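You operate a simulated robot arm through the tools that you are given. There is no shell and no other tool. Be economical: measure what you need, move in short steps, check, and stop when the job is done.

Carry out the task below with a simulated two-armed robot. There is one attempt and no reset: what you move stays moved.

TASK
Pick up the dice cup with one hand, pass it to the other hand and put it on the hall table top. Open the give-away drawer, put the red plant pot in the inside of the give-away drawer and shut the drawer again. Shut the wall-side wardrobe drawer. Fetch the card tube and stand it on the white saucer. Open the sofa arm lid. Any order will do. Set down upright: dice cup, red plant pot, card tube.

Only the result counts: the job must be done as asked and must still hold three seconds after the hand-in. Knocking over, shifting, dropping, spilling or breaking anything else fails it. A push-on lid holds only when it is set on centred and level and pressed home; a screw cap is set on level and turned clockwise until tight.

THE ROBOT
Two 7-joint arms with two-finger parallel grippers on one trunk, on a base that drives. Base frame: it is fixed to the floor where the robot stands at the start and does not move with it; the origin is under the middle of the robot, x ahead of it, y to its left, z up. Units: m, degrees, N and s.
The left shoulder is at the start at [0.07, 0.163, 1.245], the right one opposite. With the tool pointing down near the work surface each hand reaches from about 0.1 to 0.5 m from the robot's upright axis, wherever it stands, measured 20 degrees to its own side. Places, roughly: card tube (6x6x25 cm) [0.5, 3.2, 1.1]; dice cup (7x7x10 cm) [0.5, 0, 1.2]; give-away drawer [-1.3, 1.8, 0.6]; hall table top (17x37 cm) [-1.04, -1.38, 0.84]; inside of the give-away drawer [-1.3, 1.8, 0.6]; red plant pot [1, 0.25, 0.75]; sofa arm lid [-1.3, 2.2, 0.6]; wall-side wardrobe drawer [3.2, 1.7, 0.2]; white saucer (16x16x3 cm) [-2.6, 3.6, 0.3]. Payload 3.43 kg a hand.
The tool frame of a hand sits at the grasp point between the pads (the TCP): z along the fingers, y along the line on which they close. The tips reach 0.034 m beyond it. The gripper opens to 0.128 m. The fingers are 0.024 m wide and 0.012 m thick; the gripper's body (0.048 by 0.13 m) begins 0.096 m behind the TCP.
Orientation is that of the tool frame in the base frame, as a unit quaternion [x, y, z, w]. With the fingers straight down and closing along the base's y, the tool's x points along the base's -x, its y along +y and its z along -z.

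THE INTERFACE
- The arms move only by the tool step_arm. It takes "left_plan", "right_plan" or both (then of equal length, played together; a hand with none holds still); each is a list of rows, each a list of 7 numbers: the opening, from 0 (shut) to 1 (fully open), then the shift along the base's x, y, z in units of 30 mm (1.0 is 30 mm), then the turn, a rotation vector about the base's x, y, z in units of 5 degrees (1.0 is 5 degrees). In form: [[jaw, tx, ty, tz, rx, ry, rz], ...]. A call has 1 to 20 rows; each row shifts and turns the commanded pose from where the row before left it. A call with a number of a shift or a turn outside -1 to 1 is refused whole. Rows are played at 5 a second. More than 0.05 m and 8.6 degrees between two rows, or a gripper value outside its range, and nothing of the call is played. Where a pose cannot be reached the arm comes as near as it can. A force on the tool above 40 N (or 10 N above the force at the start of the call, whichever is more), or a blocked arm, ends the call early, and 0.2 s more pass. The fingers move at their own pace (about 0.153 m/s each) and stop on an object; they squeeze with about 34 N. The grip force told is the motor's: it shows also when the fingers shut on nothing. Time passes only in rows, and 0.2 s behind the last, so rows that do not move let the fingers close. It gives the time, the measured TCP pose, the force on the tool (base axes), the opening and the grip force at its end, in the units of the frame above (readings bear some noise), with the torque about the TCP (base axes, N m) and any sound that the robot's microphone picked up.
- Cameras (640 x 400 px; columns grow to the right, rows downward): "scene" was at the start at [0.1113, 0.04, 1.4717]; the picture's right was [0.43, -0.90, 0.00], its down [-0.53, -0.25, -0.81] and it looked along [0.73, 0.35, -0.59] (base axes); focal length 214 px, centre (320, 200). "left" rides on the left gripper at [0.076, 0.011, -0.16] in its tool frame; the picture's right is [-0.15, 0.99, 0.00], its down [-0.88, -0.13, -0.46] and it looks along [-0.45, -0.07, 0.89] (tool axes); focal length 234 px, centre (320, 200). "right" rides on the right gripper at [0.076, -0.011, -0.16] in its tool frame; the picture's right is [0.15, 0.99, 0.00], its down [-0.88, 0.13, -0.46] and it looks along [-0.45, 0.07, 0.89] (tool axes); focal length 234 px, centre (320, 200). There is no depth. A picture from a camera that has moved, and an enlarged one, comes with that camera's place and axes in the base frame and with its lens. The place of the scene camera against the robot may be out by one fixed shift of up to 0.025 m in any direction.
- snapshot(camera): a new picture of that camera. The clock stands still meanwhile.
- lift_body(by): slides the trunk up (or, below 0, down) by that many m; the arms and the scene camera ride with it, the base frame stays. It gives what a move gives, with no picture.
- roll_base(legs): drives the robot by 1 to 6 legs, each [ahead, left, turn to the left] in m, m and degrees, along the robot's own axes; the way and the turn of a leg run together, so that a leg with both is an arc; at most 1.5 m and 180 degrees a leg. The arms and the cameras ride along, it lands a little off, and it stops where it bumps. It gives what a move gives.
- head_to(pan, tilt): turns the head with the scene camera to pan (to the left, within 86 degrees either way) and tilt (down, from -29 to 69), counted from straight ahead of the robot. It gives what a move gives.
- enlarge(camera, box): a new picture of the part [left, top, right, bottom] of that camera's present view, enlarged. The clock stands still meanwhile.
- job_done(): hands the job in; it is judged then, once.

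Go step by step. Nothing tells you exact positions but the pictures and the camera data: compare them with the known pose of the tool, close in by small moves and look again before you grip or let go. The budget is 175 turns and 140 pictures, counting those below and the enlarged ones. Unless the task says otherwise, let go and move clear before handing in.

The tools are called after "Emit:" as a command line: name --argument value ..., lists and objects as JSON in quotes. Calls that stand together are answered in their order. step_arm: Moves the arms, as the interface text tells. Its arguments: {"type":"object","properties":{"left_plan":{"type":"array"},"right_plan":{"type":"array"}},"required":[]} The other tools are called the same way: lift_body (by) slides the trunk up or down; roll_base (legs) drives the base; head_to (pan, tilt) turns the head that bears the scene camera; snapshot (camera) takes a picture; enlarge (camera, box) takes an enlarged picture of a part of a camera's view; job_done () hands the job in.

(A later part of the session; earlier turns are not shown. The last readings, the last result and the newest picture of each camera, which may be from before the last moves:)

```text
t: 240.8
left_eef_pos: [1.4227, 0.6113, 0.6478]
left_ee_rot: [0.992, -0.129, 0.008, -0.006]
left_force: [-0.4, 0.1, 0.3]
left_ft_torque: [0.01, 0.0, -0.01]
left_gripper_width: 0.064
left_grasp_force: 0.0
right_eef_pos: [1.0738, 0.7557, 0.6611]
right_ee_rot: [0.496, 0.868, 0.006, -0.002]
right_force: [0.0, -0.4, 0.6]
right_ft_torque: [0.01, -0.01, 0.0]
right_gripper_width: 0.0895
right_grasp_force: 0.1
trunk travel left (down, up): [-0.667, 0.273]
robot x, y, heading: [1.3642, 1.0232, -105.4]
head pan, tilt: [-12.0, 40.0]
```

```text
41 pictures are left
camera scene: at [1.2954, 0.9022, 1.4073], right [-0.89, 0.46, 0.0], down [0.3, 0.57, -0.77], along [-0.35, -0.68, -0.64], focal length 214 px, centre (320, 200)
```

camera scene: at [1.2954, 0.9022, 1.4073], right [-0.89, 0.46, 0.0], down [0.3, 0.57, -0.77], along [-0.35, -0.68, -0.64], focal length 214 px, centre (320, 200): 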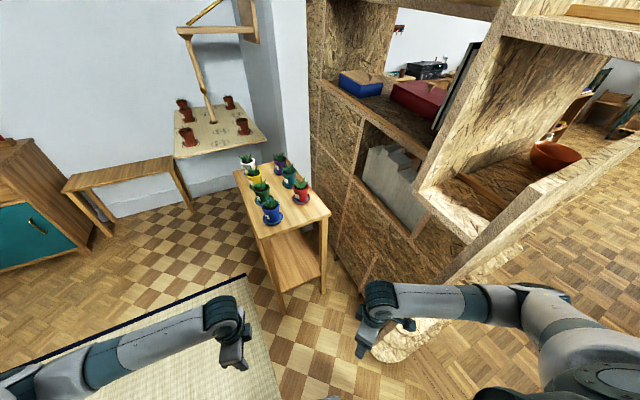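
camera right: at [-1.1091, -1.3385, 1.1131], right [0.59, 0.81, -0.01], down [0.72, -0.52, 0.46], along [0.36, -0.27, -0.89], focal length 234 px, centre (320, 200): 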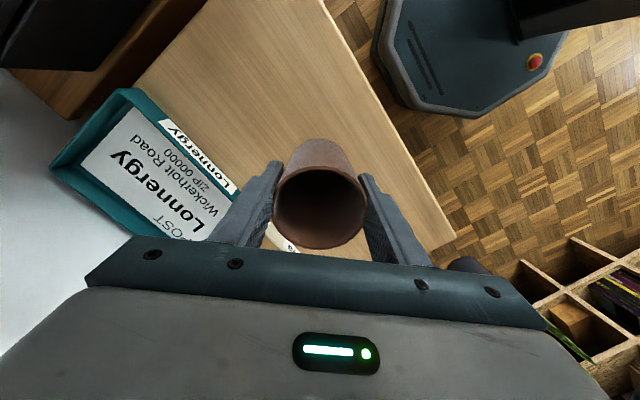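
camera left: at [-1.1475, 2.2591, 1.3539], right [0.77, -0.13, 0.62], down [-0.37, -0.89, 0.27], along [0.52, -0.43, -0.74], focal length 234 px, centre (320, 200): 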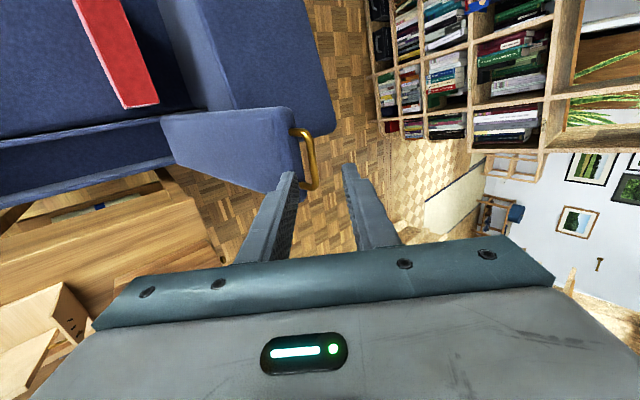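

Emit:
enlarge --camera "scene" --box '[225, 145, 345, 235]'

```text
4.44 times, centred on (285, 190) of scene
camera zoom: at [1.2954, 0.9022, 1.4073], right [-0.89, 0.46, 0.0], down [0.3, 0.57, -0.77], along [-0.35, -0.68, -0.64], focal length 953 px, centre (476, 244)
```

zoom: 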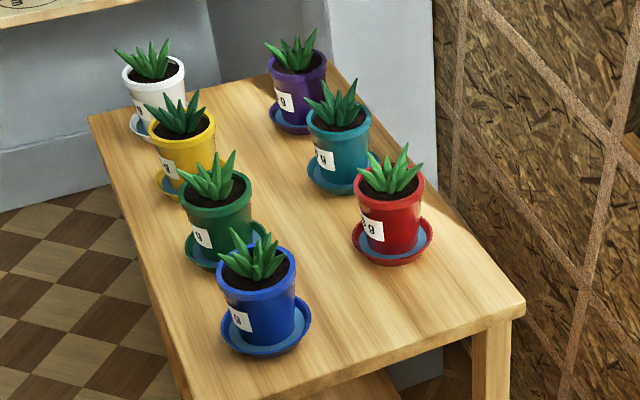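

The right elbow met the shelf end. Seven pots stand there; the red one is at about [1.01, 0.15], mid-height ≈0.78. I raise the hands and go round to approach it from +x with the left hand.

Emit:
step_arm --left_plan '[[0.9, 0, 0, 1, 0, 0, 0], [0.9, 0, 0, 1, 0, 0, 0], [0.9, 0, 0, 1, 0, 0, 0], [0.9, 0, 0, 1, 0, 0, 0], [0.9, 0, 0, 1, 0, 0, 0], [0.9, 0, 0, 1, 0, 0, 0], [0.9, 0, 0, 1, 0, 0, 0], [0.9, 0, 0, 1, 0, 0, 0], [0.9, 0, 0, 1, 0, 0, 0], [0.9, 0, 0, 1, 0, 0, 0], [0.9, 0, 0, 1, 0, 0, 0]]'

Emit:
roll_base --legs '[[-0.03, 0.22, 0], [0, 0, -45], [0.24, 0.33, 0]]'

Emit:
head_to --pan 0 --tilt 50

Emit:
snapshot --camera "scene"

```text
t: 243.2
left_eef_pos: [1.4235, 0.6123, 0.9762]
left_ee_rot: [0.992, -0.129, 0.007, -0.006]
left_force: [-0.2, 0.9, -0.1]
left_ft_torque: [0.01, 0.01, 0.02]
left_gripper_width: 0.1153
left_grasp_force: 0.0
right_eef_pos: [1.0747, 0.7544, 0.6601]
right_ee_rot: [0.497, 0.868, 0.005, 0.0]
right_force: [0.3, 0.3, 0.0]
right_ft_torque: [0.01, 0.01, 0.01]
right_gripper_width: 0.0893
right_grasp_force: 0.0
trunk travel left (down, up): [-0.667, 0.273]
robot x, y, heading: [1.3639, 1.021, -105.4]
head pan, tilt: [-12.0, 40.0]
```

```text
t: 249.1
left_eef_pos: [1.2891, 0.2554, 0.9753]
left_ee_rot: [0.865, -0.502, 0.008, -0.004]
left_force: [0.1, -0.1, 0.2]
left_ft_torque: [0.03, -0.03, 0.02]
left_gripper_width: 0.1152
left_grasp_force: 0.1
right_eef_pos: [1.1441, 0.6039, 0.6603]
right_ee_rot: [0.793, 0.61, 0.006, 0.002]
right_force: [0.3, -0.6, -1.0]
right_ft_torque: [0.04, 0.0, -0.03]
right_gripper_width: 0.0898
right_grasp_force: 0.2
trunk travel left (down, up): [-0.667, 0.273]
robot x, y, heading: [1.5354, 0.5849, -150.9]
head pan, tilt: [-12.0, 40.0]
```

```text
t: 249.8
left_eef_pos: [1.2891, 0.2557, 0.976]
left_ee_rot: [0.865, -0.501, 0.009, -0.004]
left_force: [-0.4, 0.1, 0.1]
left_ft_torque: [0.02, 0.02, -0.03]
left_gripper_width: 0.1152
left_grasp_force: 0.0
right_eef_pos: [1.1439, 0.6036, 0.6596]
right_ee_rot: [0.793, 0.609, 0.006, 0.002]
right_force: [0.1, 0.3, -0.5]
right_ft_torque: [-0.01, -0.03, -0.03]
right_gripper_width: 0.0896
right_grasp_force: 0.0
trunk travel left (down, up): [-0.667, 0.273]
robot x, y, heading: [1.5379, 0.5849, -150.7]
head pan, tilt: [0.0, 50.0]
```

```text
39 pictures are left
camera scene: at [1.4105, 0.526, 1.393], right [-0.49, 0.87, 0.0], down [0.67, 0.37, -0.64], along [-0.56, -0.31, -0.77], focal length 214 px, centre (320, 200)
```

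scene: 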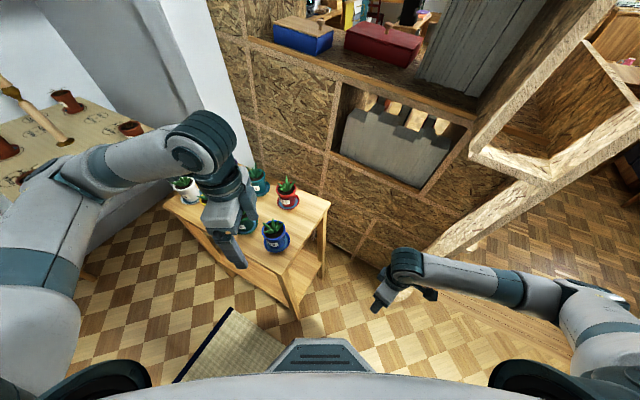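

Emit:
step_arm --left_plan '[[0.9, -0.94, -0.33, 0, 0, 0, 0], [0.9, -0.94, -0.33, 0, 0, 0, 0], [0.9, -0.94, -0.33, 0, 0, 0, 0], [0.9, -0.94, -0.33, 0, 0, 0, 0], [0.9, -0.94, -0.33, 0, 0, 0, 0], [0.9, -0.94, -0.33, 0, 0, 0, 0], [0.9, -0.94, -0.33, 0, 0, 0, 0], [0.9, -0.94, -0.33, 0, 0, 0, 0], [0.9, -0.94, -0.33, 0, 0, 0, 0], [0.9, -0.94, -0.33, 0, 0, 0, 0], [0.9, 0, 0, 0, 0, 0, 0]]'

Emit:
snapshot --camera "left"

```text
t: 252.2
left_eef_pos: [1.0065, 0.1557, 0.9761]
left_ee_rot: [0.865, -0.502, 0.009, -0.003]
left_force: [0.1, -0.6, 0.5]
left_ft_torque: [0.0, 0.01, 0.01]
left_gripper_width: 0.115
left_grasp_force: 0.0
right_eef_pos: [1.145, 0.6044, 0.6596]
right_ee_rot: [0.793, 0.61, 0.005, 0.002]
right_force: [0.0, -0.3, -0.8]
right_ft_torque: [0.01, 0.0, -0.01]
right_gripper_width: 0.0895
right_grasp_force: 0.1
trunk travel left (down, up): [-0.667, 0.273]
robot x, y, heading: [1.5425, 0.5859, -150.7]
head pan, tilt: [0.0, 50.0]
```

```text
38 pictures are left
camera left: at [1.0325, 0.0835, 1.1359], right [-0.93, -0.36, -0.02], down [-0.33, 0.83, 0.45], along [-0.15, 0.42, -0.89], focal length 234 px, centre (320, 200)
```

left: 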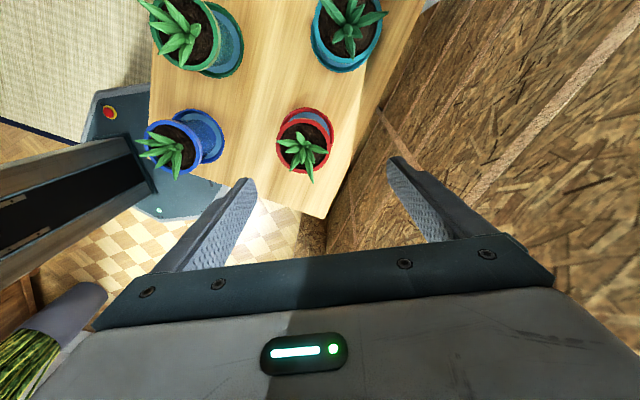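

The pot centre is at about [1.03, 0.163]. I correct, descend around it and close.

Emit:
step_arm --left_plan '[[0.9, 0.77, 0.23, 0, 0, 0, 0], [0.9, 0, 0, -0.9, 0, 0, 0], [0.9, 0, 0, -0.9, 0, 0, 0], [0.9, 0, 0, -0.9, 0, 0, 0], [0.9, 0, 0, -0.9, 0, 0, 0], [0.9, 0, 0, 0, 0, 0, 0]]'

Emit:
snapshot --camera "left"

```text
t: 253.7
left_eef_pos: [1.0291, 0.1638, 0.8677]
left_ee_rot: [0.865, -0.502, 0.009, -0.004]
left_force: [0.2, -0.4, -0.3]
left_ft_torque: [0.01, -0.02, -0.02]
left_gripper_width: 0.1151
left_grasp_force: 0.0
right_eef_pos: [1.1448, 0.6057, 0.6602]
right_ee_rot: [0.793, 0.609, 0.005, 0.002]
right_force: [-0.2, 0.1, -0.1]
right_ft_torque: [0.02, -0.02, -0.03]
right_gripper_width: 0.0897
right_grasp_force: 0.0
trunk travel left (down, up): [-0.667, 0.273]
robot x, y, heading: [1.5355, 0.5853, -150.8]
head pan, tilt: [0.0, 50.0]
```

```text
37 pictures are left
camera left: at [1.0544, 0.0927, 1.0275], right [-0.93, -0.36, -0.02], down [-0.33, 0.83, 0.45], along [-0.15, 0.42, -0.89], focal length 234 px, centre (320, 200)
```

left: 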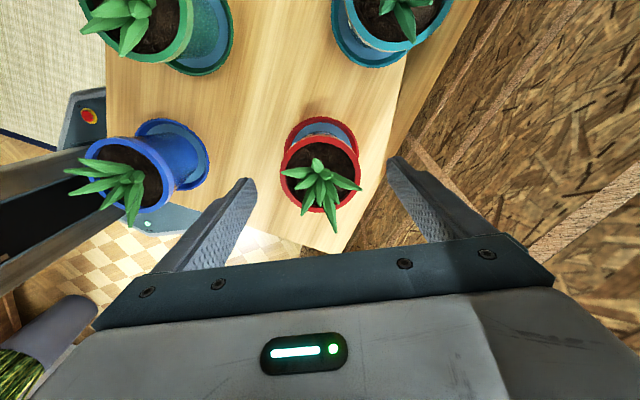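

Emit:
step_arm --left_plan '[[0.9, 0.1, 0, -0.9, 0, 0, 0], [0.9, 0, 0, -0.9, 0, 0, 0], [0.9, 0, 0, -0.85, 0, 0, 0], [0.9, 0, 0, 0, 0, 0, 0], [0, 0, 0, 0, 0, 0, 0], [0, 0, 0, 0, 0, 0, 0], [0, 0, 0, 0, 0, 0, 0], [0, 0, 0, 0, 0, 0, 0]]'

Emit:
snapshot --camera "left"

```text
t: 255.4
left_eef_pos: [1.0313, 0.1639, 0.7869]
left_ee_rot: [0.865, -0.501, 0.009, -0.004]
left_force: [-0.4, 0.0, 0.5]
left_ft_torque: [-0.1, 0.13, 0.01]
left_gripper_width: 0.0842
left_grasp_force: 34.1
right_eef_pos: [1.1434, 0.6046, 0.659]
right_ee_rot: [0.793, 0.609, 0.005, 0.001]
right_force: [0.2, -0.4, 0.4]
right_ft_torque: [-0.01, -0.02, 0.04]
right_gripper_width: 0.0897
right_grasp_force: 0.1
trunk travel left (down, up): [-0.667, 0.273]
robot x, y, heading: [1.5431, 0.5857, -150.9]
head pan, tilt: [0.0, 50.0]
```

```text
36 pictures are left
camera left: at [1.0564, 0.0914, 0.9489], right [-0.93, -0.36, -0.02], down [-0.33, 0.83, 0.45], along [-0.15, 0.42, -0.89], focal length 234 px, centre (320, 200)
```

left: 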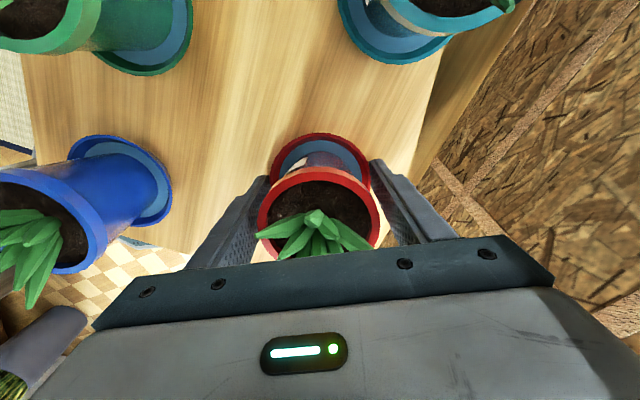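

Gripped at the rim (8.4 cm). I lift it.

Emit:
step_arm --left_plan '[[0, 0, 0, 0.4, 0, 0, 0], [0, 0, 0, 0.8, 0, 0, 0], [0, 0, 0, 0.8, 0, 0, 0], [0, 0, 0, 0.8, 0, 0, 0], [0, 0, 0, 0.8, 0, 0, 0], [0, 0, 0, 0.8, 0, 0, 0], [0, 0, 0, 0.8, 0, 0, 0], [0, 0, 0, 0.8, 0, 0, 0]]'

Emit:
snapshot --camera "left"

```text
t: 257.2
left_eef_pos: [1.0334, 0.1636, 0.9669]
left_ee_rot: [0.865, -0.501, 0.01, -0.004]
left_force: [-0.8, 0.0, -4.7]
left_ft_torque: [-0.03, 0.01, 0.04]
left_gripper_width: 0.0841
left_grasp_force: 33.9
right_eef_pos: [1.1438, 0.6036, 0.6584]
right_ee_rot: [0.793, 0.61, 0.006, 0.001]
right_force: [0.1, 0.7, 1.0]
right_ft_torque: [0.01, 0.0, -0.02]
right_gripper_width: 0.0896
right_grasp_force: 0.1
trunk travel left (down, up): [-0.667, 0.273]
robot x, y, heading: [1.5424, 0.5858, -151.0]
head pan, tilt: [0.0, 50.0]
```

```text
35 pictures are left
camera left: at [1.0585, 0.0916, 1.1277], right [-0.93, -0.36, -0.02], down [-0.33, 0.83, 0.45], along [-0.15, 0.42, -0.89], focal length 234 px, centre (320, 200)
```

left: 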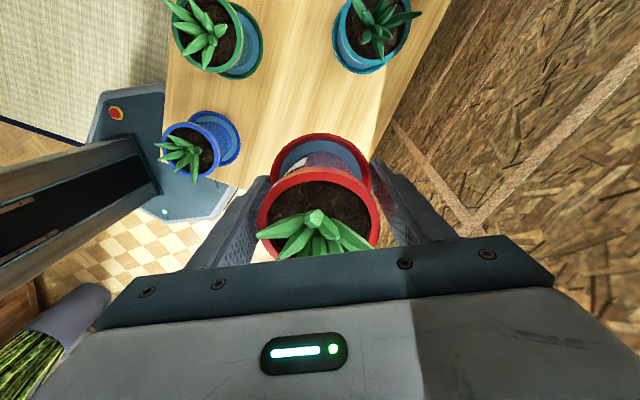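

The pot comes up with its saucer. Carrying it, I go look at the wardrobe drawer on this side.

Emit:
step_arm --left_plan '[[0, 0.6, 0.35, 0.5, 0, 0, 0], [0, 0.6, 0.35, 0.5, 0, 0, 0], [0, 0.6, 0.35, 0.5, 0, 0, 0], [0, 0.6, 0.35, 0.5, 0, 0, 0], [0, 0.6, 0.35, 0.5, 0, 0, 0], [0, 0.6, 0.35, 0, 0, 0, 0], [0, 0.6, 0.35, 0, 0, 0, 0], [0, 0.6, 0.35, 0, 0, 0, 0]]'

Emit:
roll_base --legs '[[-0.35, 0, 0], [0, 0, 151], [0.25, 0.2, 0]]'

Emit:
head_to --pan 15 --tilt 35

Emit:
snapshot --camera "scene"

```text
t: 259.1
left_eef_pos: [1.1776, 0.2478, 1.0426]
left_ee_rot: [0.865, -0.502, 0.009, -0.004]
left_force: [1.0, -0.3, -5.1]
left_ft_torque: [0.0, -0.01, 0.0]
left_gripper_width: 0.084
left_grasp_force: 33.9
right_eef_pos: [1.143, 0.6056, 0.6597]
right_ee_rot: [0.793, 0.609, 0.005, 0.002]
right_force: [-0.2, 0.4, 0.1]
right_ft_torque: [0.08, 0.0, -0.01]
right_gripper_width: 0.0899
right_grasp_force: 0.0
trunk travel left (down, up): [-0.667, 0.273]
robot x, y, heading: [1.5418, 0.5848, -150.8]
head pan, tilt: [0.0, 50.0]
```

```text
t: 269.4
left_eef_pos: [2.5689, 1.1072, 1.0442]
left_ee_rot: [0.69, 0.724, -0.002, -0.011]
left_force: [-0.1, 0.4, -4.3]
left_ft_torque: [0.01, 0.03, -0.02]
left_gripper_width: 0.0838
left_grasp_force: 33.8
right_eef_pos: [2.437, 0.7749, 0.6601]
right_ee_rot: [-0.408, 0.913, 0.003, -0.006]
right_force: [-0.5, 1.0, -0.1]
right_ft_torque: [0.0, 0.0, 0.01]
right_gripper_width: 0.0896
right_grasp_force: 0.0
trunk travel left (down, up): [-0.667, 0.273]
robot x, y, heading: [2.0894, 0.9699, 1.9]
head pan, tilt: [0.0, 50.0]
```

```text
t: 270.1
left_eef_pos: [2.5701, 1.1072, 1.0436]
left_ee_rot: [0.69, 0.724, -0.003, -0.01]
left_force: [0.5, -0.6, -4.6]
left_ft_torque: [0.01, -0.03, -0.03]
left_gripper_width: 0.0838
left_grasp_force: 34.1
right_eef_pos: [2.4378, 0.7729, 0.6595]
right_ee_rot: [-0.408, 0.913, 0.003, -0.006]
right_force: [0.1, -0.3, 0.7]
right_ft_torque: [-0.05, -0.02, 0.01]
right_gripper_width: 0.0897
right_grasp_force: 0.1
trunk travel left (down, up): [-0.667, 0.273]
robot x, y, heading: [2.0931, 0.97, 2.2]
head pan, tilt: [15.0, 35.0]
```

```text
34 pictures are left
camera scene: at [2.2094, 0.9994, 1.4146], right [0.3, -0.96, 0.0], down [-0.55, -0.17, -0.82], along [0.78, 0.24, -0.57], focal length 214 px, centre (320, 200)
```

scene: 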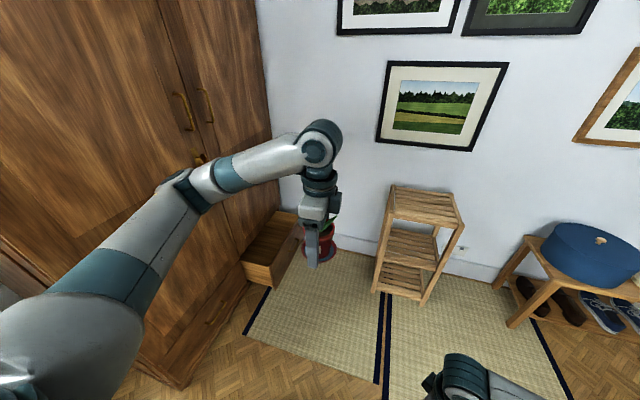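

The wall-side drawer stands open ~20 cm: its front panel around x 2.9–3.4, y≈1.55, z 0.13–0.27. I drive in front of it facing +y and lower the right hand.

Emit:
roll_base --legs '[[0.62, 0, 0], [0, 0, 88], [0, -0.13, 0]]'

Emit:
lift_body --by -0.4

Emit:
step_arm --right_plan '[[0, 0, 0, -0.5, 0, 0, 0], [0, 0, 0, -0.5, 0, 0, 0], [0, 0, 0, 0, 0, 0, 0]]'

Emit:
head_to --pan -20 --tilt 45

Emit:
snapshot --camera "scene"

```text
t: 278.2
left_eef_pos: [2.7227, 1.4748, 1.0434]
left_ee_rot: [-0.002, 1.0, -0.009, -0.005]
left_force: [0.4, -0.4, -4.7]
left_ft_torque: [0.01, -0.03, 0.03]
left_gripper_width: 0.0836
left_grasp_force: 34.2
right_eef_pos: [3.0494, 1.3269, 0.6601]
right_ee_rot: [0.926, -0.378, 0.001, 0.006]
right_force: [0.4, -0.6, -0.4]
right_ft_torque: [-0.02, -0.05, 0.01]
right_gripper_width: 0.0896
right_grasp_force: 0.2
trunk travel left (down, up): [-0.667, 0.273]
robot x, y, heading: [2.8383, 0.9916, 89.5]
head pan, tilt: [15.0, 35.0]
```

```text
t: 282.0
left_eef_pos: [2.7235, 1.4739, 0.6436]
left_ee_rot: [-0.002, 1.0, -0.008, -0.006]
left_force: [0.1, -1.1, -4.6]
left_ft_torque: [0.01, -0.02, -0.02]
left_gripper_width: 0.0835
left_grasp_force: 34.0
right_eef_pos: [3.0493, 1.3281, 0.2591]
right_ee_rot: [0.926, -0.377, 0.001, 0.007]
right_force: [0.8, 0.7, -0.7]
right_ft_torque: [0.01, -0.04, -0.02]
right_gripper_width: 0.0893
right_grasp_force: 0.0
trunk travel left (down, up): [-0.267, 0.673]
robot x, y, heading: [2.8406, 0.9917, 89.5]
head pan, tilt: [15.0, 35.0]
```

```text
t: 282.8
left_eef_pos: [2.7222, 1.4746, 0.6425]
left_ee_rot: [-0.003, 1.0, -0.009, -0.006]
left_force: [-0.1, 0.0, -4.5]
left_ft_torque: [0.01, -0.02, -0.02]
left_gripper_width: 0.0835
left_grasp_force: 34.1
right_eef_pos: [3.0482, 1.3275, 0.229]
right_ee_rot: [0.926, -0.378, 0.001, 0.006]
right_force: [-1.1, 0.6, 0.2]
right_ft_torque: [-0.02, -0.01, -0.02]
right_gripper_width: 0.0001
right_grasp_force: 32.8
trunk travel left (down, up): [-0.267, 0.673]
robot x, y, heading: [2.8395, 0.9905, 89.7]
head pan, tilt: [15.0, 35.0]
```

```text
t: 283.9
left_eef_pos: [2.7219, 1.4743, 0.6429]
left_ee_rot: [-0.003, 1.0, -0.009, -0.006]
left_force: [-0.2, -0.6, -4.5]
left_ft_torque: [0.03, 0.05, -0.03]
left_gripper_width: 0.0836
left_grasp_force: 34.1
right_eef_pos: [3.0498, 1.3282, 0.229]
right_ee_rot: [0.926, -0.378, 0.001, 0.006]
right_force: [-0.3, 0.2, -0.7]
right_ft_torque: [0.0, 0.03, -0.05]
right_gripper_width: 0.0001
right_grasp_force: 32.6
trunk travel left (down, up): [-0.267, 0.673]
robot x, y, heading: [2.8361, 0.9896, 89.8]
head pan, tilt: [-20.0, 45.0]
```

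```text
33 pictures are left
camera scene: at [2.8493, 1.1211, 0.9998], right [0.94, -0.35, 0.0], down [-0.25, -0.66, -0.71], along [0.25, 0.66, -0.71], focal length 214 px, centre (320, 200)
```

scene: 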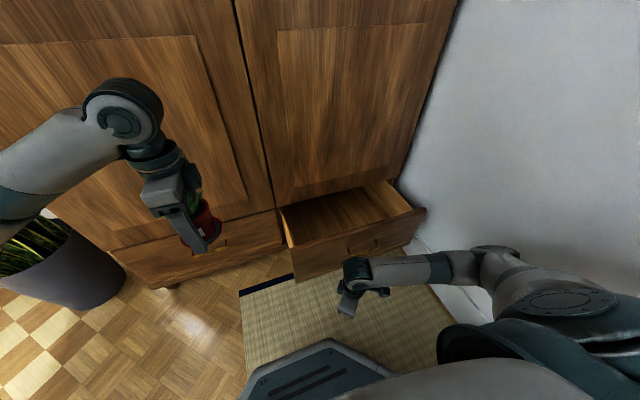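

The right hand is before the panel. I push with the arm, then with the base.

Emit:
step_arm --right_plan '[[0, 0.3, 0.9, 0, 0, 0, 0], [0, 0.3, 0.9, 0, 0, 0, 0], [0, 0, 0.9, 0, 0, 0, 0], [0, 0, 0.9, 0, 0, 0, 0], [0, 0, 0.8, 0, 0, 0, 0], [0, 0, 0.8, 0, 0, 0, 0], [0, 0, 0.8, 0, 0, 0, 0], [0, 0, 0.8, 0, 0, 0, 0], [0, 0, 0.8, 0, 0, 0, 0], [0, 0, 0.8, 0, 0, 0, 0], [0, 0, 0.8, 0, 0, 0, 0], [0, 0, 0, 0, 0, 0, 0]]'

Emit:
roll_base --legs '[[0.09, 0, 0]]'

Emit:
snapshot --camera "scene"

```text
t: 286.4
left_eef_pos: [2.7218, 1.4743, 0.6428]
left_ee_rot: [-0.002, 1.0, -0.008, -0.007]
left_force: [-0.8, 0.5, -5.1]
left_ft_torque: [0.02, 0.0, 0.02]
left_gripper_width: 0.0835
left_grasp_force: 34.0
right_eef_pos: [3.0676, 1.6045, 0.2294]
right_ee_rot: [0.926, -0.378, 0.002, 0.006]
right_force: [-0.2, -1.2, 0.3]
right_ft_torque: [0.01, -0.01, 0.0]
right_gripper_width: 0.0
right_grasp_force: 33.4
trunk travel left (down, up): [-0.267, 0.673]
robot x, y, heading: [2.838, 0.9913, 89.6]
head pan, tilt: [-20.0, 45.0]
```

```text
t: 287.4
left_eef_pos: [2.7228, 1.5225, 0.6414]
left_ee_rot: [-0.002, 1.0, -0.01, -0.007]
left_force: [0.3, -0.3, -4.2]
left_ft_torque: [-0.01, -0.01, 0.03]
left_gripper_width: 0.0833
left_grasp_force: 34.2
right_eef_pos: [3.0676, 1.6454, 0.2281]
right_ee_rot: [0.925, -0.379, 0.006, 0.012]
right_force: [-0.9, -4.1, 2.6]
right_ft_torque: [0.63, -0.14, -0.06]
right_gripper_width: 0.0
right_grasp_force: 33.2
trunk travel left (down, up): [-0.267, 0.673]
robot x, y, heading: [2.8387, 1.0406, 89.4]
head pan, tilt: [-20.0, 45.0]
stopped in leg 1: the force on the tool passed its limit at 217 N (the readings are from after the stop); the commanded pose is now the measured one
```

```text
32 pictures are left
camera scene: at [2.85, 1.1691, 0.9995], right [0.94, -0.35, 0.0], down [-0.25, -0.66, -0.71], along [0.25, 0.66, -0.71], focal length 214 px, centre (320, 200)
```

scene: 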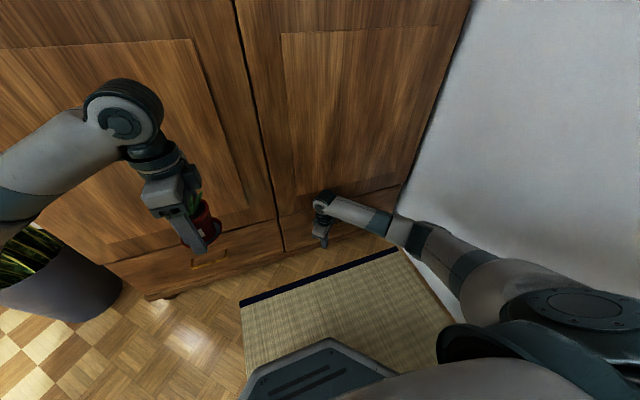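

The drawer seems shut. I retract the hand and check.

Emit:
step_arm --right_plan '[[0, 0, -0.9, 0, 0, 0, 0], [0, 0, -0.9, 0, 0, 0, 0], [0, 0, -0.9, 0, 0, 0, 0], [0, 0, -0.9, 0, 0, 0, 0], [0, 0, -0.9, 0, 0, 0, 0], [0, 0, -0.9, 0, 0, 0, 0], [0, 0, -0.9, 0, 0, 0, 0], [0, 0, -0.9, 0.3, 0, 0, 0], [0, 0, -0.9, 0.3, 0, 0, 0], [0, 0, -0.9, 0.3, 0, 0, 0]]'

Emit:
enlarge --camera "scene" --box '[200, 150, 420, 290]'

```text
t: 289.6
left_eef_pos: [2.7228, 1.5234, 0.642]
left_ee_rot: [-0.002, 1.0, -0.009, -0.007]
left_force: [0.5, -0.1, -3.7]
left_ft_torque: [0.0, 0.02, 0.02]
left_gripper_width: 0.0834
left_grasp_force: 33.7
right_eef_pos: [3.0661, 1.3742, 0.2562]
right_ee_rot: [0.924, -0.381, 0.005, 0.012]
right_force: [-0.6, 0.3, -0.3]
right_ft_torque: [0.01, -0.01, 0.01]
right_gripper_width: 0.0
right_grasp_force: 33.2
trunk travel left (down, up): [-0.267, 0.673]
robot x, y, heading: [2.8394, 1.0399, 89.5]
head pan, tilt: [-20.0, 45.0]
```

```text
2.86 times, centred on (310, 220) of scene
camera zoom: at [2.85, 1.1693, 0.9998], right [0.94, -0.35, 0.0], down [-0.25, -0.66, -0.71], along [0.25, 0.66, -0.71], focal length 613 px, centre (349, 143)
```

zoom: 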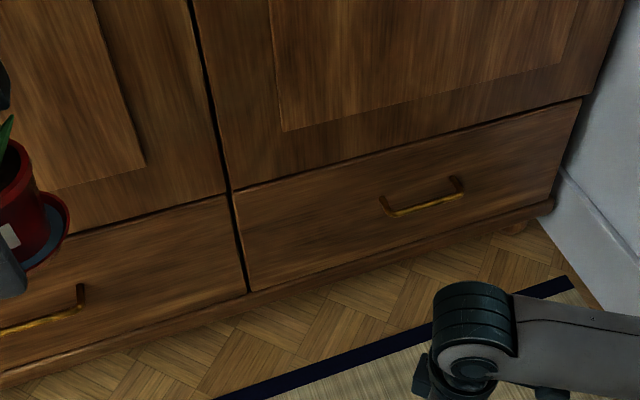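

Shut flush. I raise the trunk, pull the pot in a bit and strafe back through the passage to the give-away table.

Emit:
lift_body --by 0.4

Emit:
step_arm --left_plan '[[0, 0, -0.7, 0, 0, 0, 0], [0, 0, -0.7, 0, 0, 0, 0], [0, 0, -0.7, 0, 0, 0, 0], [0, 0, -0.6, 0, 0, 0, 0]]'

Emit:
roll_base --legs '[[0.02, 1.5, 0.5], [0.13, 0.1, 0]]'

Emit:
head_to --pan 60 --tilt 40

Emit:
snapshot --camera "scene"

```text
t: 293.4
left_eef_pos: [2.7232, 1.5239, 1.0435]
left_ee_rot: [-0.001, 1.0, -0.009, -0.007]
left_force: [0.7, 1.0, -4.5]
left_ft_torque: [0.01, 0.01, -0.01]
left_gripper_width: 0.0837
left_grasp_force: 33.8
right_eef_pos: [3.0656, 1.3743, 0.6549]
right_ee_rot: [0.925, -0.38, 0.005, 0.013]
right_force: [0.4, -0.7, 0.5]
right_ft_torque: [0.0, 0.0, 0.02]
right_gripper_width: 0.0
right_grasp_force: 32.8
trunk travel left (down, up): [-0.667, 0.273]
robot x, y, heading: [2.84, 1.0421, 89.3]
head pan, tilt: [-20.0, 45.0]
```

```text
t: 294.4
left_eef_pos: [2.7231, 1.4417, 1.0429]
left_ee_rot: [-0.002, 1.0, -0.009, -0.007]
left_force: [0.3, -0.1, -4.5]
left_ft_torque: [0.05, 0.03, 0.02]
left_gripper_width: 0.0833
left_grasp_force: 34.4
right_eef_pos: [3.0657, 1.375, 0.6568]
right_ee_rot: [0.925, -0.38, 0.005, 0.013]
right_force: [0.0, 0.8, 0.3]
right_ft_torque: [0.0, 0.01, 0.0]
right_gripper_width: 0.0
right_grasp_force: 33.1
trunk travel left (down, up): [-0.667, 0.273]
robot x, y, heading: [2.8356, 1.0391, 89.6]
head pan, tilt: [-20.0, 45.0]
```

```text
refused: leg 1 is longer than a leg can be; nothing moved
```

```text
t: 296.0
left_eef_pos: [2.7226, 1.4422, 1.0422]
left_ee_rot: [-0.002, 1.0, -0.009, -0.007]
left_force: [0.6, -1.0, -5.5]
left_ft_torque: [0.0, 0.01, 0.01]
left_gripper_width: 0.083
left_grasp_force: 34.2
right_eef_pos: [3.0662, 1.3734, 0.6564]
right_ee_rot: [0.925, -0.38, 0.006, 0.012]
right_force: [-0.5, 0.2, 0.9]
right_ft_torque: [0.01, 0.02, -0.01]
right_gripper_width: 0.0
right_grasp_force: 32.9
trunk travel left (down, up): [-0.667, 0.273]
robot x, y, heading: [2.8402, 1.0459, 89.5]
head pan, tilt: [60.0, 40.0]
```

```text
30 pictures are left
camera scene: at [2.7483, 1.1365, 1.4071], right [0.51, 0.86, 0.0], down [0.55, -0.33, -0.77], along [-0.66, 0.39, -0.64], focal length 214 px, centre (320, 200)
```

scene: 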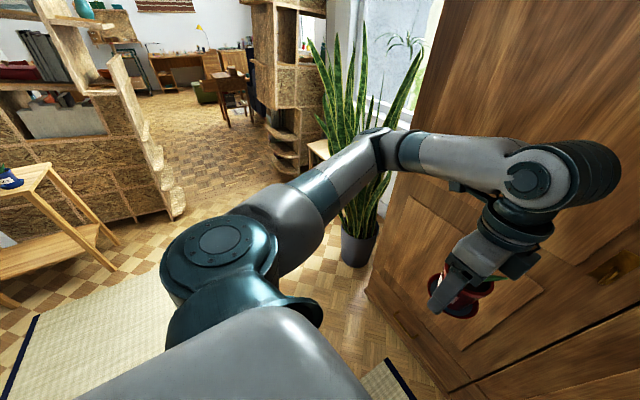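

I mis-sized a leg. The snake plant stands near the path, so I strafe a bit further from it, then line up with the gap.

Emit:
roll_base --legs '[[-0.1, 0.5, 0.3], [0, 1.0, 0], [0.25, 0.1, 0]]'

Emit:
roll_base --legs '[[0, 1.4, 0.2]]'

```text
t: 305.2
left_eef_pos: [1.1269, 1.5886, 1.0415]
left_ee_rot: [-0.007, 1.0, -0.011, -0.006]
left_force: [0.0, -0.6, -4.7]
left_ft_torque: [0.01, 0.02, 0.0]
left_gripper_width: 0.0834
left_grasp_force: 34.2
right_eef_pos: [1.4708, 1.5229, 0.6566]
right_ee_rot: [0.927, -0.376, 0.006, 0.013]
right_force: [-0.1, 0.1, -0.3]
right_ft_torque: [0.01, 0.03, -0.01]
right_gripper_width: 0.0
right_grasp_force: 33.3
trunk travel left (down, up): [-0.667, 0.273]
robot x, y, heading: [1.2451, 1.1851, 90.1]
head pan, tilt: [60.0, 40.0]
```

```text
t: 312.3
left_eef_pos: [-0.2841, 1.5945, 1.0421]
left_ee_rot: [-0.002, 1.0, -0.01, -0.006]
left_force: [0.1, -0.3, -4.3]
left_ft_torque: [0.02, 0.0, 0.0]
left_gripper_width: 0.0838
left_grasp_force: 34.3
right_eef_pos: [0.0582, 1.5266, 0.6574]
right_ee_rot: [0.925, -0.381, 0.004, 0.013]
right_force: [0.7, 0.1, 0.4]
right_ft_torque: [-0.04, 0.03, -0.01]
right_gripper_width: 0.0001
right_grasp_force: 33.2
trunk travel left (down, up): [-0.667, 0.273]
robot x, y, heading: [-0.1714, 1.1938, 89.3]
head pan, tilt: [60.0, 40.0]
```

Emit:
roll_base --legs '[[-0.22, 0.3, 0.5], [0, 0.74, 0]]'

Emit:
head_to --pan 10 --tilt 50

Emit:
snapshot --camera "scene"

Emit:
snapshot --camera "left"

```text
t: 318.3
left_eef_pos: [-1.3302, 1.3764, 1.0419]
left_ee_rot: [-0.002, 1.0, -0.01, -0.007]
left_force: [-0.2, -0.1, -4.0]
left_ft_torque: [0.01, 0.0, 0.0]
left_gripper_width: 0.0835
left_grasp_force: 34.0
right_eef_pos: [-0.9871, 1.3091, 0.6571]
right_ee_rot: [0.925, -0.38, 0.005, 0.012]
right_force: [-0.3, 0.2, 0.9]
right_ft_torque: [-0.01, -0.02, -0.01]
right_gripper_width: 0.0
right_grasp_force: 33.0
trunk travel left (down, up): [-0.667, 0.273]
robot x, y, heading: [-1.2138, 0.9753, 89.2]
head pan, tilt: [60.0, 40.0]
```

```text
t: 319.5
left_eef_pos: [-1.3302, 1.3762, 1.0432]
left_ee_rot: [-0.002, 1.0, -0.009, -0.007]
left_force: [-0.3, 0.1, -4.6]
left_ft_torque: [-0.02, 0.02, -0.01]
left_gripper_width: 0.0833
left_grasp_force: 33.5
right_eef_pos: [-0.9873, 1.3067, 0.6568]
right_ee_rot: [0.925, -0.379, 0.005, 0.012]
right_force: [-0.4, -0.4, 0.4]
right_ft_torque: [-0.01, -0.02, -0.01]
right_gripper_width: 0.0
right_grasp_force: 33.5
trunk travel left (down, up): [-0.667, 0.273]
robot x, y, heading: [-1.2116, 0.9735, 89.6]
head pan, tilt: [10.0, 50.0]
```

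```text
29 pictures are left
camera scene: at [-1.2447, 1.1032, 1.3929], right [0.99, 0.17, 0.0], down [0.13, -0.76, -0.64], along [-0.11, 0.63, -0.77], focal length 214 px, centre (320, 200)
```

scene: 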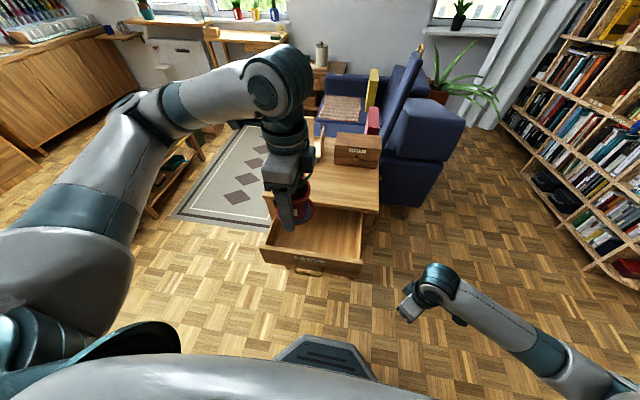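

```text
28 pictures are left
camera left: at [-1.4035, 1.3893, 1.2028], right [0.14, 0.99, -0.02], down [0.89, -0.12, 0.45], along [0.44, -0.08, -0.89], focal length 234 px, centre (320, 200)
```

left: 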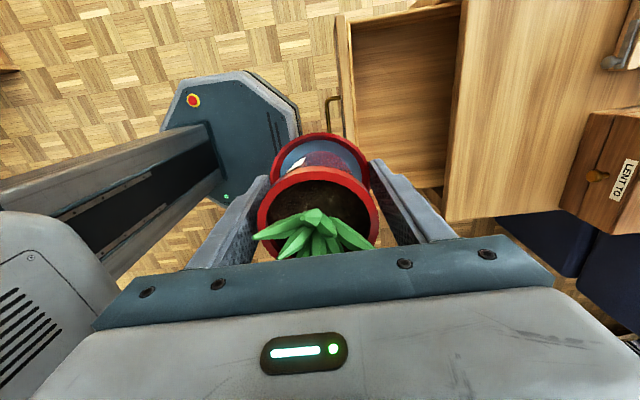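

The opening spans y≈1.445–1.628. I bring the pot over its middle (y≈1.535) and lower.

Emit:
step_arm --left_plan '[[0, -0.1, 0.8, 0, 0, 0, 0], [0, -0.1, 0.8, 0, 0, 0, 0], [0, -0.1, 0.8, 0, 0, 0, 0], [0, 0, 0.8, 0, 0, 0, 0], [0, 0, 0.8, 0, 0, 0, 0], [0, 0, 0.8, 0, 0, 0, 0], [0, 0, 0.45, 0, 0, 0, 0], [0, 0, 0, -0.9, 0, 0, 0], [0, 0, 0, -0.9, 0, 0, 0], [0, 0, 0, -0.9, 0, 0, 0], [0, 0, 0, -0.9, 0, 0, 0], [0, 0, 0, -0.9, 0, 0, 0], [0, 0, 0, -0.9, 0, 0, 0], [0, 0, 0, -0.9, 0, 0, 0], [0, 0, 0, -0.9, 0, 0, 0], [0, 0, 0, -0.9, 0, 0, 0], [0, 0, 0, -0.9, 0, 0, 0], [0, 0, 0, 0, 0, 0, 0]]'

Emit:
snapshot --camera "left"

```text
t: 323.3
left_eef_pos: [-1.3398, 1.534, 0.7728]
left_ee_rot: [-0.003, 1.0, -0.01, -0.008]
left_force: [0.0, 0.5, -4.7]
left_ft_torque: [-0.02, 0.02, -0.05]
left_gripper_width: 0.0833
left_grasp_force: 34.4
right_eef_pos: [-0.9859, 1.3082, 0.6566]
right_ee_rot: [0.925, -0.38, 0.005, 0.012]
right_force: [0.4, 0.8, 0.4]
right_ft_torque: [0.0, -0.01, 0.0]
right_gripper_width: 0.0002
right_grasp_force: 32.6
trunk travel left (down, up): [-0.667, 0.273]
robot x, y, heading: [-1.2175, 0.9742, 89.3]
head pan, tilt: [10.0, 50.0]
```

```text
27 pictures are left
camera left: at [-1.4138, 1.5465, 0.9325], right [0.14, 0.99, -0.02], down [0.89, -0.12, 0.45], along [0.44, -0.08, -0.89], focal length 234 px, centre (320, 200)
```

left: 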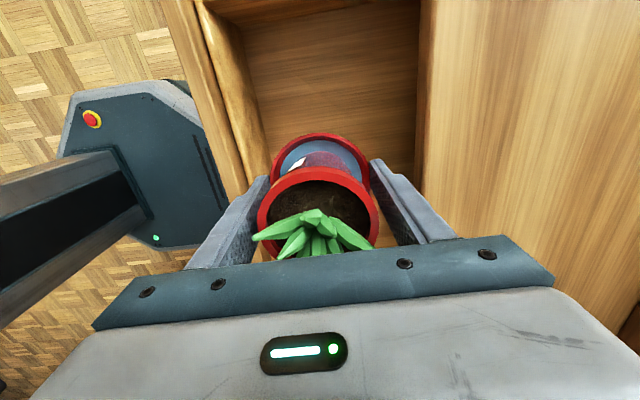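

Centred. I lower into the drawer, slowly at the end.

Emit:
step_arm --left_plan '[[0, 0, 0.1, -0.8, 0, 0, 0], [0, 0, 0, -0.8, 0, 0, 0], [0, 0, 0, -0.8, 0, 0, 0], [0, 0, 0, -0.8, 0, 0, 0], [0, 0, 0, -0.2, 0, 0, 0], [0, 0, 0, -0.2, 0, 0, 0], [0, 0, 0, -0.2, 0, 0, 0], [0, 0, 0, -0.2, 0, 0, 0], [0, 0, 0, 0, 0, 0, 0]]'

```text
t: 325.3
left_eef_pos: [-1.3395, 1.5365, 0.6525]
left_ee_rot: [-0.002, 1.0, -0.01, -0.007]
left_force: [0.4, -0.8, -4.4]
left_ft_torque: [-0.02, 0.02, 0.0]
left_gripper_width: 0.0833
left_grasp_force: 33.8
right_eef_pos: [-0.9875, 1.3094, 0.6559]
right_ee_rot: [0.925, -0.38, 0.006, 0.013]
right_force: [-0.2, -0.1, -0.1]
right_ft_torque: [-0.02, -0.02, 0.0]
right_gripper_width: 0.0001
right_grasp_force: 32.6
trunk travel left (down, up): [-0.667, 0.273]
robot x, y, heading: [-1.2167, 0.9732, 89.2]
head pan, tilt: [10.0, 50.0]
```

Emit:
step_arm --left_plan '[[0, 0, 0, -0.12, 0, 0, 0], [0, 0, 0, -0.12, 0, 0, 0], [0, 0, 0, -0.12, 0, 0, 0], [0, 0, 0, -0.12, 0, 0, 0], [0, 0, 0, 0, 0, 0, 0]]'

Emit:
snapshot --camera "left"

```text
t: 326.5
left_eef_pos: [-1.3391, 1.536, 0.6385]
left_ee_rot: [-0.002, 1.0, -0.009, -0.007]
left_force: [-1.0, -0.1, -4.5]
left_ft_torque: [0.01, 0.03, 0.02]
left_gripper_width: 0.083
left_grasp_force: 34.0
right_eef_pos: [-0.9871, 1.3088, 0.657]
right_ee_rot: [0.925, -0.379, 0.005, 0.012]
right_force: [-0.6, -0.5, -0.1]
right_ft_torque: [0.04, -0.02, -0.01]
right_gripper_width: 0.0002
right_grasp_force: 32.8
trunk travel left (down, up): [-0.667, 0.273]
robot x, y, heading: [-1.2137, 0.9779, 89.3]
head pan, tilt: [10.0, 50.0]
```

```text
26 pictures are left
camera left: at [-1.4128, 1.5498, 0.798], right [0.14, 0.99, -0.02], down [0.89, -0.12, 0.45], along [0.44, -0.08, -0.89], focal length 234 px, centre (320, 200)
```

left: 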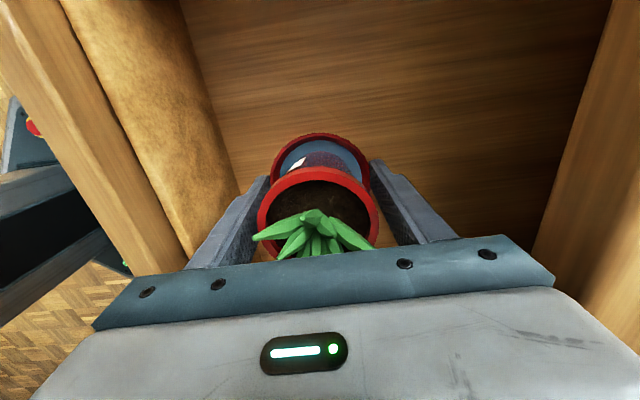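

Emit:
step_arm --left_plan '[[0, 0, 0, -0.12, 0, 0, 0], [0, 0, 0, -0.12, 0, 0, 0], [0, 0, 0, -0.12, 0, 0, 0], [0, 0, 0, -0.12, 0, 0, 0], [0, 0, 0, 0, 0, 0, 0]]'

Emit:
step_arm --left_plan '[[0, 0, 0, -0.1, 0, 0, 0], [0, 0, 0, -0.1, 0, 0, 0], [0, 0, 0, -0.1, 0, 0, 0], [0, 0, 0, 0, 0, 0, 0]]'

```text
t: 327.7
left_eef_pos: [-1.3394, 1.5353, 0.6229]
left_ee_rot: [-0.002, 1.0, -0.009, -0.006]
left_force: [0.5, -1.2, -4.5]
left_ft_torque: [0.02, 0.0, 0.0]
left_gripper_width: 0.0829
left_grasp_force: 34.1
right_eef_pos: [-0.9867, 1.3096, 0.6569]
right_ee_rot: [0.925, -0.38, 0.006, 0.012]
right_force: [0.6, -0.8, -0.5]
right_ft_torque: [0.0, -0.01, 0.0]
right_gripper_width: 0.0
right_grasp_force: 32.6
trunk travel left (down, up): [-0.667, 0.273]
robot x, y, heading: [-1.2117, 0.9771, 89.4]
head pan, tilt: [10.0, 50.0]
```

```text
t: 328.7
left_eef_pos: [-1.3379, 1.5366, 0.6157]
left_ee_rot: [-0.003, 1.0, -0.008, -0.006]
left_force: [-1.4, 0.3, 4.2]
left_ft_torque: [-0.28, -0.01, -0.08]
left_gripper_width: 0.083
left_grasp_force: 34.0
right_eef_pos: [-0.9874, 1.3085, 0.6559]
right_ee_rot: [0.925, -0.379, 0.005, 0.013]
right_force: [0.0, 0.1, -0.1]
right_ft_torque: [0.01, 0.02, 0.0]
right_gripper_width: 0.0
right_grasp_force: 33.0
trunk travel left (down, up): [-0.667, 0.273]
robot x, y, heading: [-1.2156, 0.9746, 89.6]
head pan, tilt: [10.0, 50.0]
```

Contact. I release and lift straight up.

Emit:
step_arm --left_plan '[[0.8, 0, 0, 0, 0, 0, 0], [0.8, 0, 0, 0, 0, 0, 0], [0.8, 0, 0, 0, 0, 0, 0], [0.8, 0, 0, 0.3, 0, 0, 0], [0.8, 0, 0, 0.7, 0, 0, 0], [0.8, 0, 0, 0.8, 0, 0, 0], [0.8, 0, 0, 0.9, 0, 0, 0], [0.8, 0, 0, 0.9, 0, 0, 0], [0.8, 0, 0, 0.9, 0, 0, 0], [0.8, 0, 0, 0.9, 0, 0, 0], [0.8, 0, -0.8, 0.9, 0, 0, 0], [0.8, 0, -0.8, 0.5, 0, 0, 0], [0.8, 0, -0.8, 0, 0, 0, 0], [0.8, 0, -0.8, 0, 0, 0, 0]]'

Emit:
snapshot --camera "scene"

```text
t: 331.7
left_eef_pos: [-1.34, 1.4398, 0.8176]
left_ee_rot: [-0.001, 1.0, -0.009, -0.007]
left_force: [-0.7, -0.1, 0.3]
left_ft_torque: [0.01, 0.02, 0.01]
left_gripper_width: 0.1026
left_grasp_force: 0.0
right_eef_pos: [-0.9863, 1.3084, 0.6558]
right_ee_rot: [0.925, -0.38, 0.005, 0.013]
right_force: [-1.2, -0.1, 0.5]
right_ft_torque: [0.02, 0.01, -0.03]
right_gripper_width: 0.0001
right_grasp_force: 33.2
trunk travel left (down, up): [-0.667, 0.273]
robot x, y, heading: [-1.2158, 0.9775, 89.3]
head pan, tilt: [10.0, 50.0]
```

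```text
25 pictures are left
camera scene: at [-1.2446, 1.1024, 1.393], right [0.99, 0.17, 0.0], down [0.13, -0.76, -0.64], along [-0.11, 0.63, -0.77], focal length 214 px, centre (320, 200)
```

scene: 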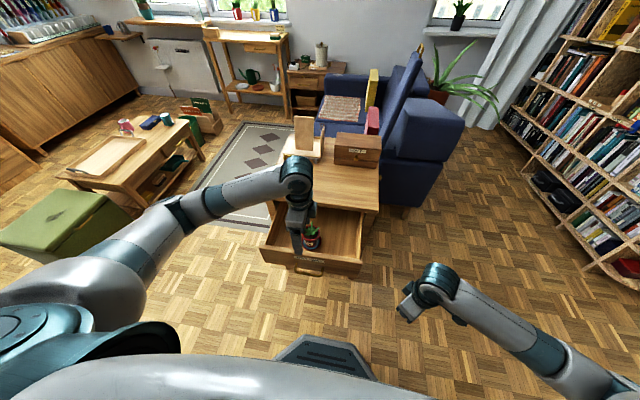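

The pot stands upright in the drawer. I bring the left hand in front of the drawer and push it shut.

Emit:
step_arm --left_plan '[[0.5, 0, -0.95, 0, 0, 0, 0], [0.2, 0, -0.95, 0, 0, 0, 0], [0, 0, -0.95, 0, 0, 0, 0], [0, 0, -0.95, 0, 0, 0, 0], [0, 0, -0.95, -0.5, 0, 0, 0], [0, 0, 0, -0.95, 0, 0, 0], [0, 0, 0, -0.95, 0, 0, 0], [0, 0, 0, -0.95, 0, 0, 0], [0, 0, 0, -0.95, 0, 0, 0], [0, 0, 0, -0.95, 0, 0, 0], [0, 0, 0, -0.95, 0, 0, 0], [0, 0, 0, -0.3, 0, 0, 0], [0, 0, 0.8, 0, 0, 0, 0], [0, 0, 0.5, 0, 0, 0, 0], [0, 0, 0, 0, 0, 0, 0]]'

Emit:
snapshot --camera "scene"

```text
t: 334.9
left_eef_pos: [-1.3405, 1.3375, 0.6248]
left_ee_rot: [-0.001, 1.0, -0.01, -0.007]
left_force: [0.4, -0.4, -0.6]
left_ft_torque: [0.01, 0.04, -0.04]
left_gripper_width: 0.0001
left_grasp_force: 33.4
right_eef_pos: [-0.9874, 1.3086, 0.6571]
right_ee_rot: [0.925, -0.38, 0.005, 0.013]
right_force: [-0.1, -0.3, 0.6]
right_ft_torque: [-0.02, 0.0, 0.0]
right_gripper_width: 0.0
right_grasp_force: 33.1
trunk travel left (down, up): [-0.667, 0.273]
robot x, y, heading: [-1.2158, 0.9703, 89.4]
head pan, tilt: [10.0, 50.0]
```

```text
24 pictures are left
camera scene: at [-1.2445, 1.1028, 1.3929], right [0.99, 0.17, 0.0], down [0.13, -0.76, -0.64], along [-0.11, 0.63, -0.77], focal length 214 px, centre (320, 200)
```

scene: 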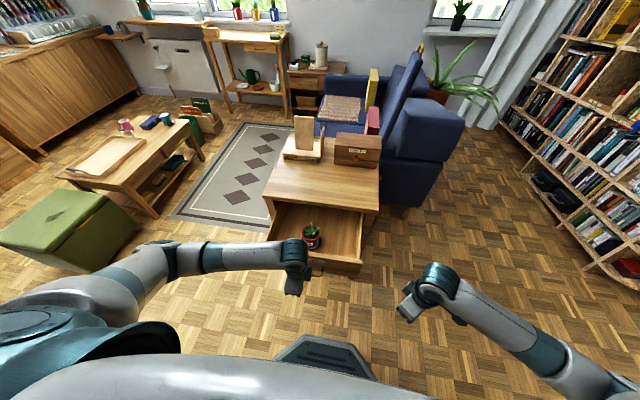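

Emit:
step_arm --left_plan '[[0, 0, 0.3, 0, 0, 0, 0], [0, 0, 0.3, 0, 0, 0, 0], [0, 0, 0.35, 0, 0, 0, 0], [0, 0, 0.4, 0, 0, 0, 0], [0, 0, 0.4, 0, 0, 0, 0], [0, 0, 0.4, 0, 0, 0, 0], [0, 0, 0.4, 0, 0, 0, 0], [0, 0, 0.4, 0, 0, 0, 0], [0, 0, 0.4, 0, 0, 0, 0], [0, 0, 0.4, 0, 0, 0, 0], [0, 0, 0.4, 0, 0, 0, 0], [0, 0, 0.4, 0, 0, 0, 0], [0, 0, 0.4, 0, 0, 0, 0], [0, 0, 0.4, 0, 0, 0, 0], [0, 0, 0.4, 0, 0, 0, 0], [0, 0, 0.4, 0, 0, 0, 0], [0, 0, 0.4, 0, 0, 0, 0], [0, 0, 0.4, 0, 0, 0, 0], [0, 0, 0.3, 0, 0, 0, 0], [0, 0, 0.3, 0, 0, 0, 0]]'

```text
t: 339.0
left_eef_pos: [-1.3379, 1.549, 0.6228]
left_ee_rot: [0.001, 1.0, -0.015, -0.007]
left_force: [-0.9, -23.6, 10.5]
left_ft_torque: [3.78, 0.14, 0.58]
left_gripper_width: 0.0
left_grasp_force: 33.3
right_eef_pos: [-0.9881, 1.3076, 0.6584]
right_ee_rot: [0.926, -0.378, 0.004, 0.012]
right_force: [-0.1, -1.1, -0.6]
right_ft_torque: [0.01, -0.05, 0.05]
right_gripper_width: 0.0001
right_grasp_force: 32.3
trunk travel left (down, up): [-0.667, 0.273]
robot x, y, heading: [-1.2132, 0.9734, 89.7]
head pan, tilt: [10.0, 50.0]
stopped in row 20 (left hand): the force on the tool passed its limit at 53 N (the readings are from after the stop); the commanded pose is now the measured one
```

The hand's body may have met the table edge. I check.

Emit:
enlarge --camera "scene" --box '[240, 150, 400, 290]'

```text
2.86 times, centred on (320, 220) of scene
camera zoom: at [-1.2445, 1.098, 1.3936], right [0.99, 0.17, 0.0], down [0.13, -0.75, -0.64], along [-0.11, 0.64, -0.76], focal length 613 px, centre (320, 143)
```

zoom: 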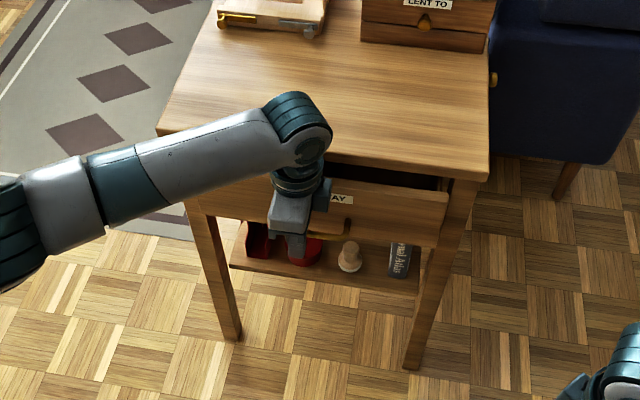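

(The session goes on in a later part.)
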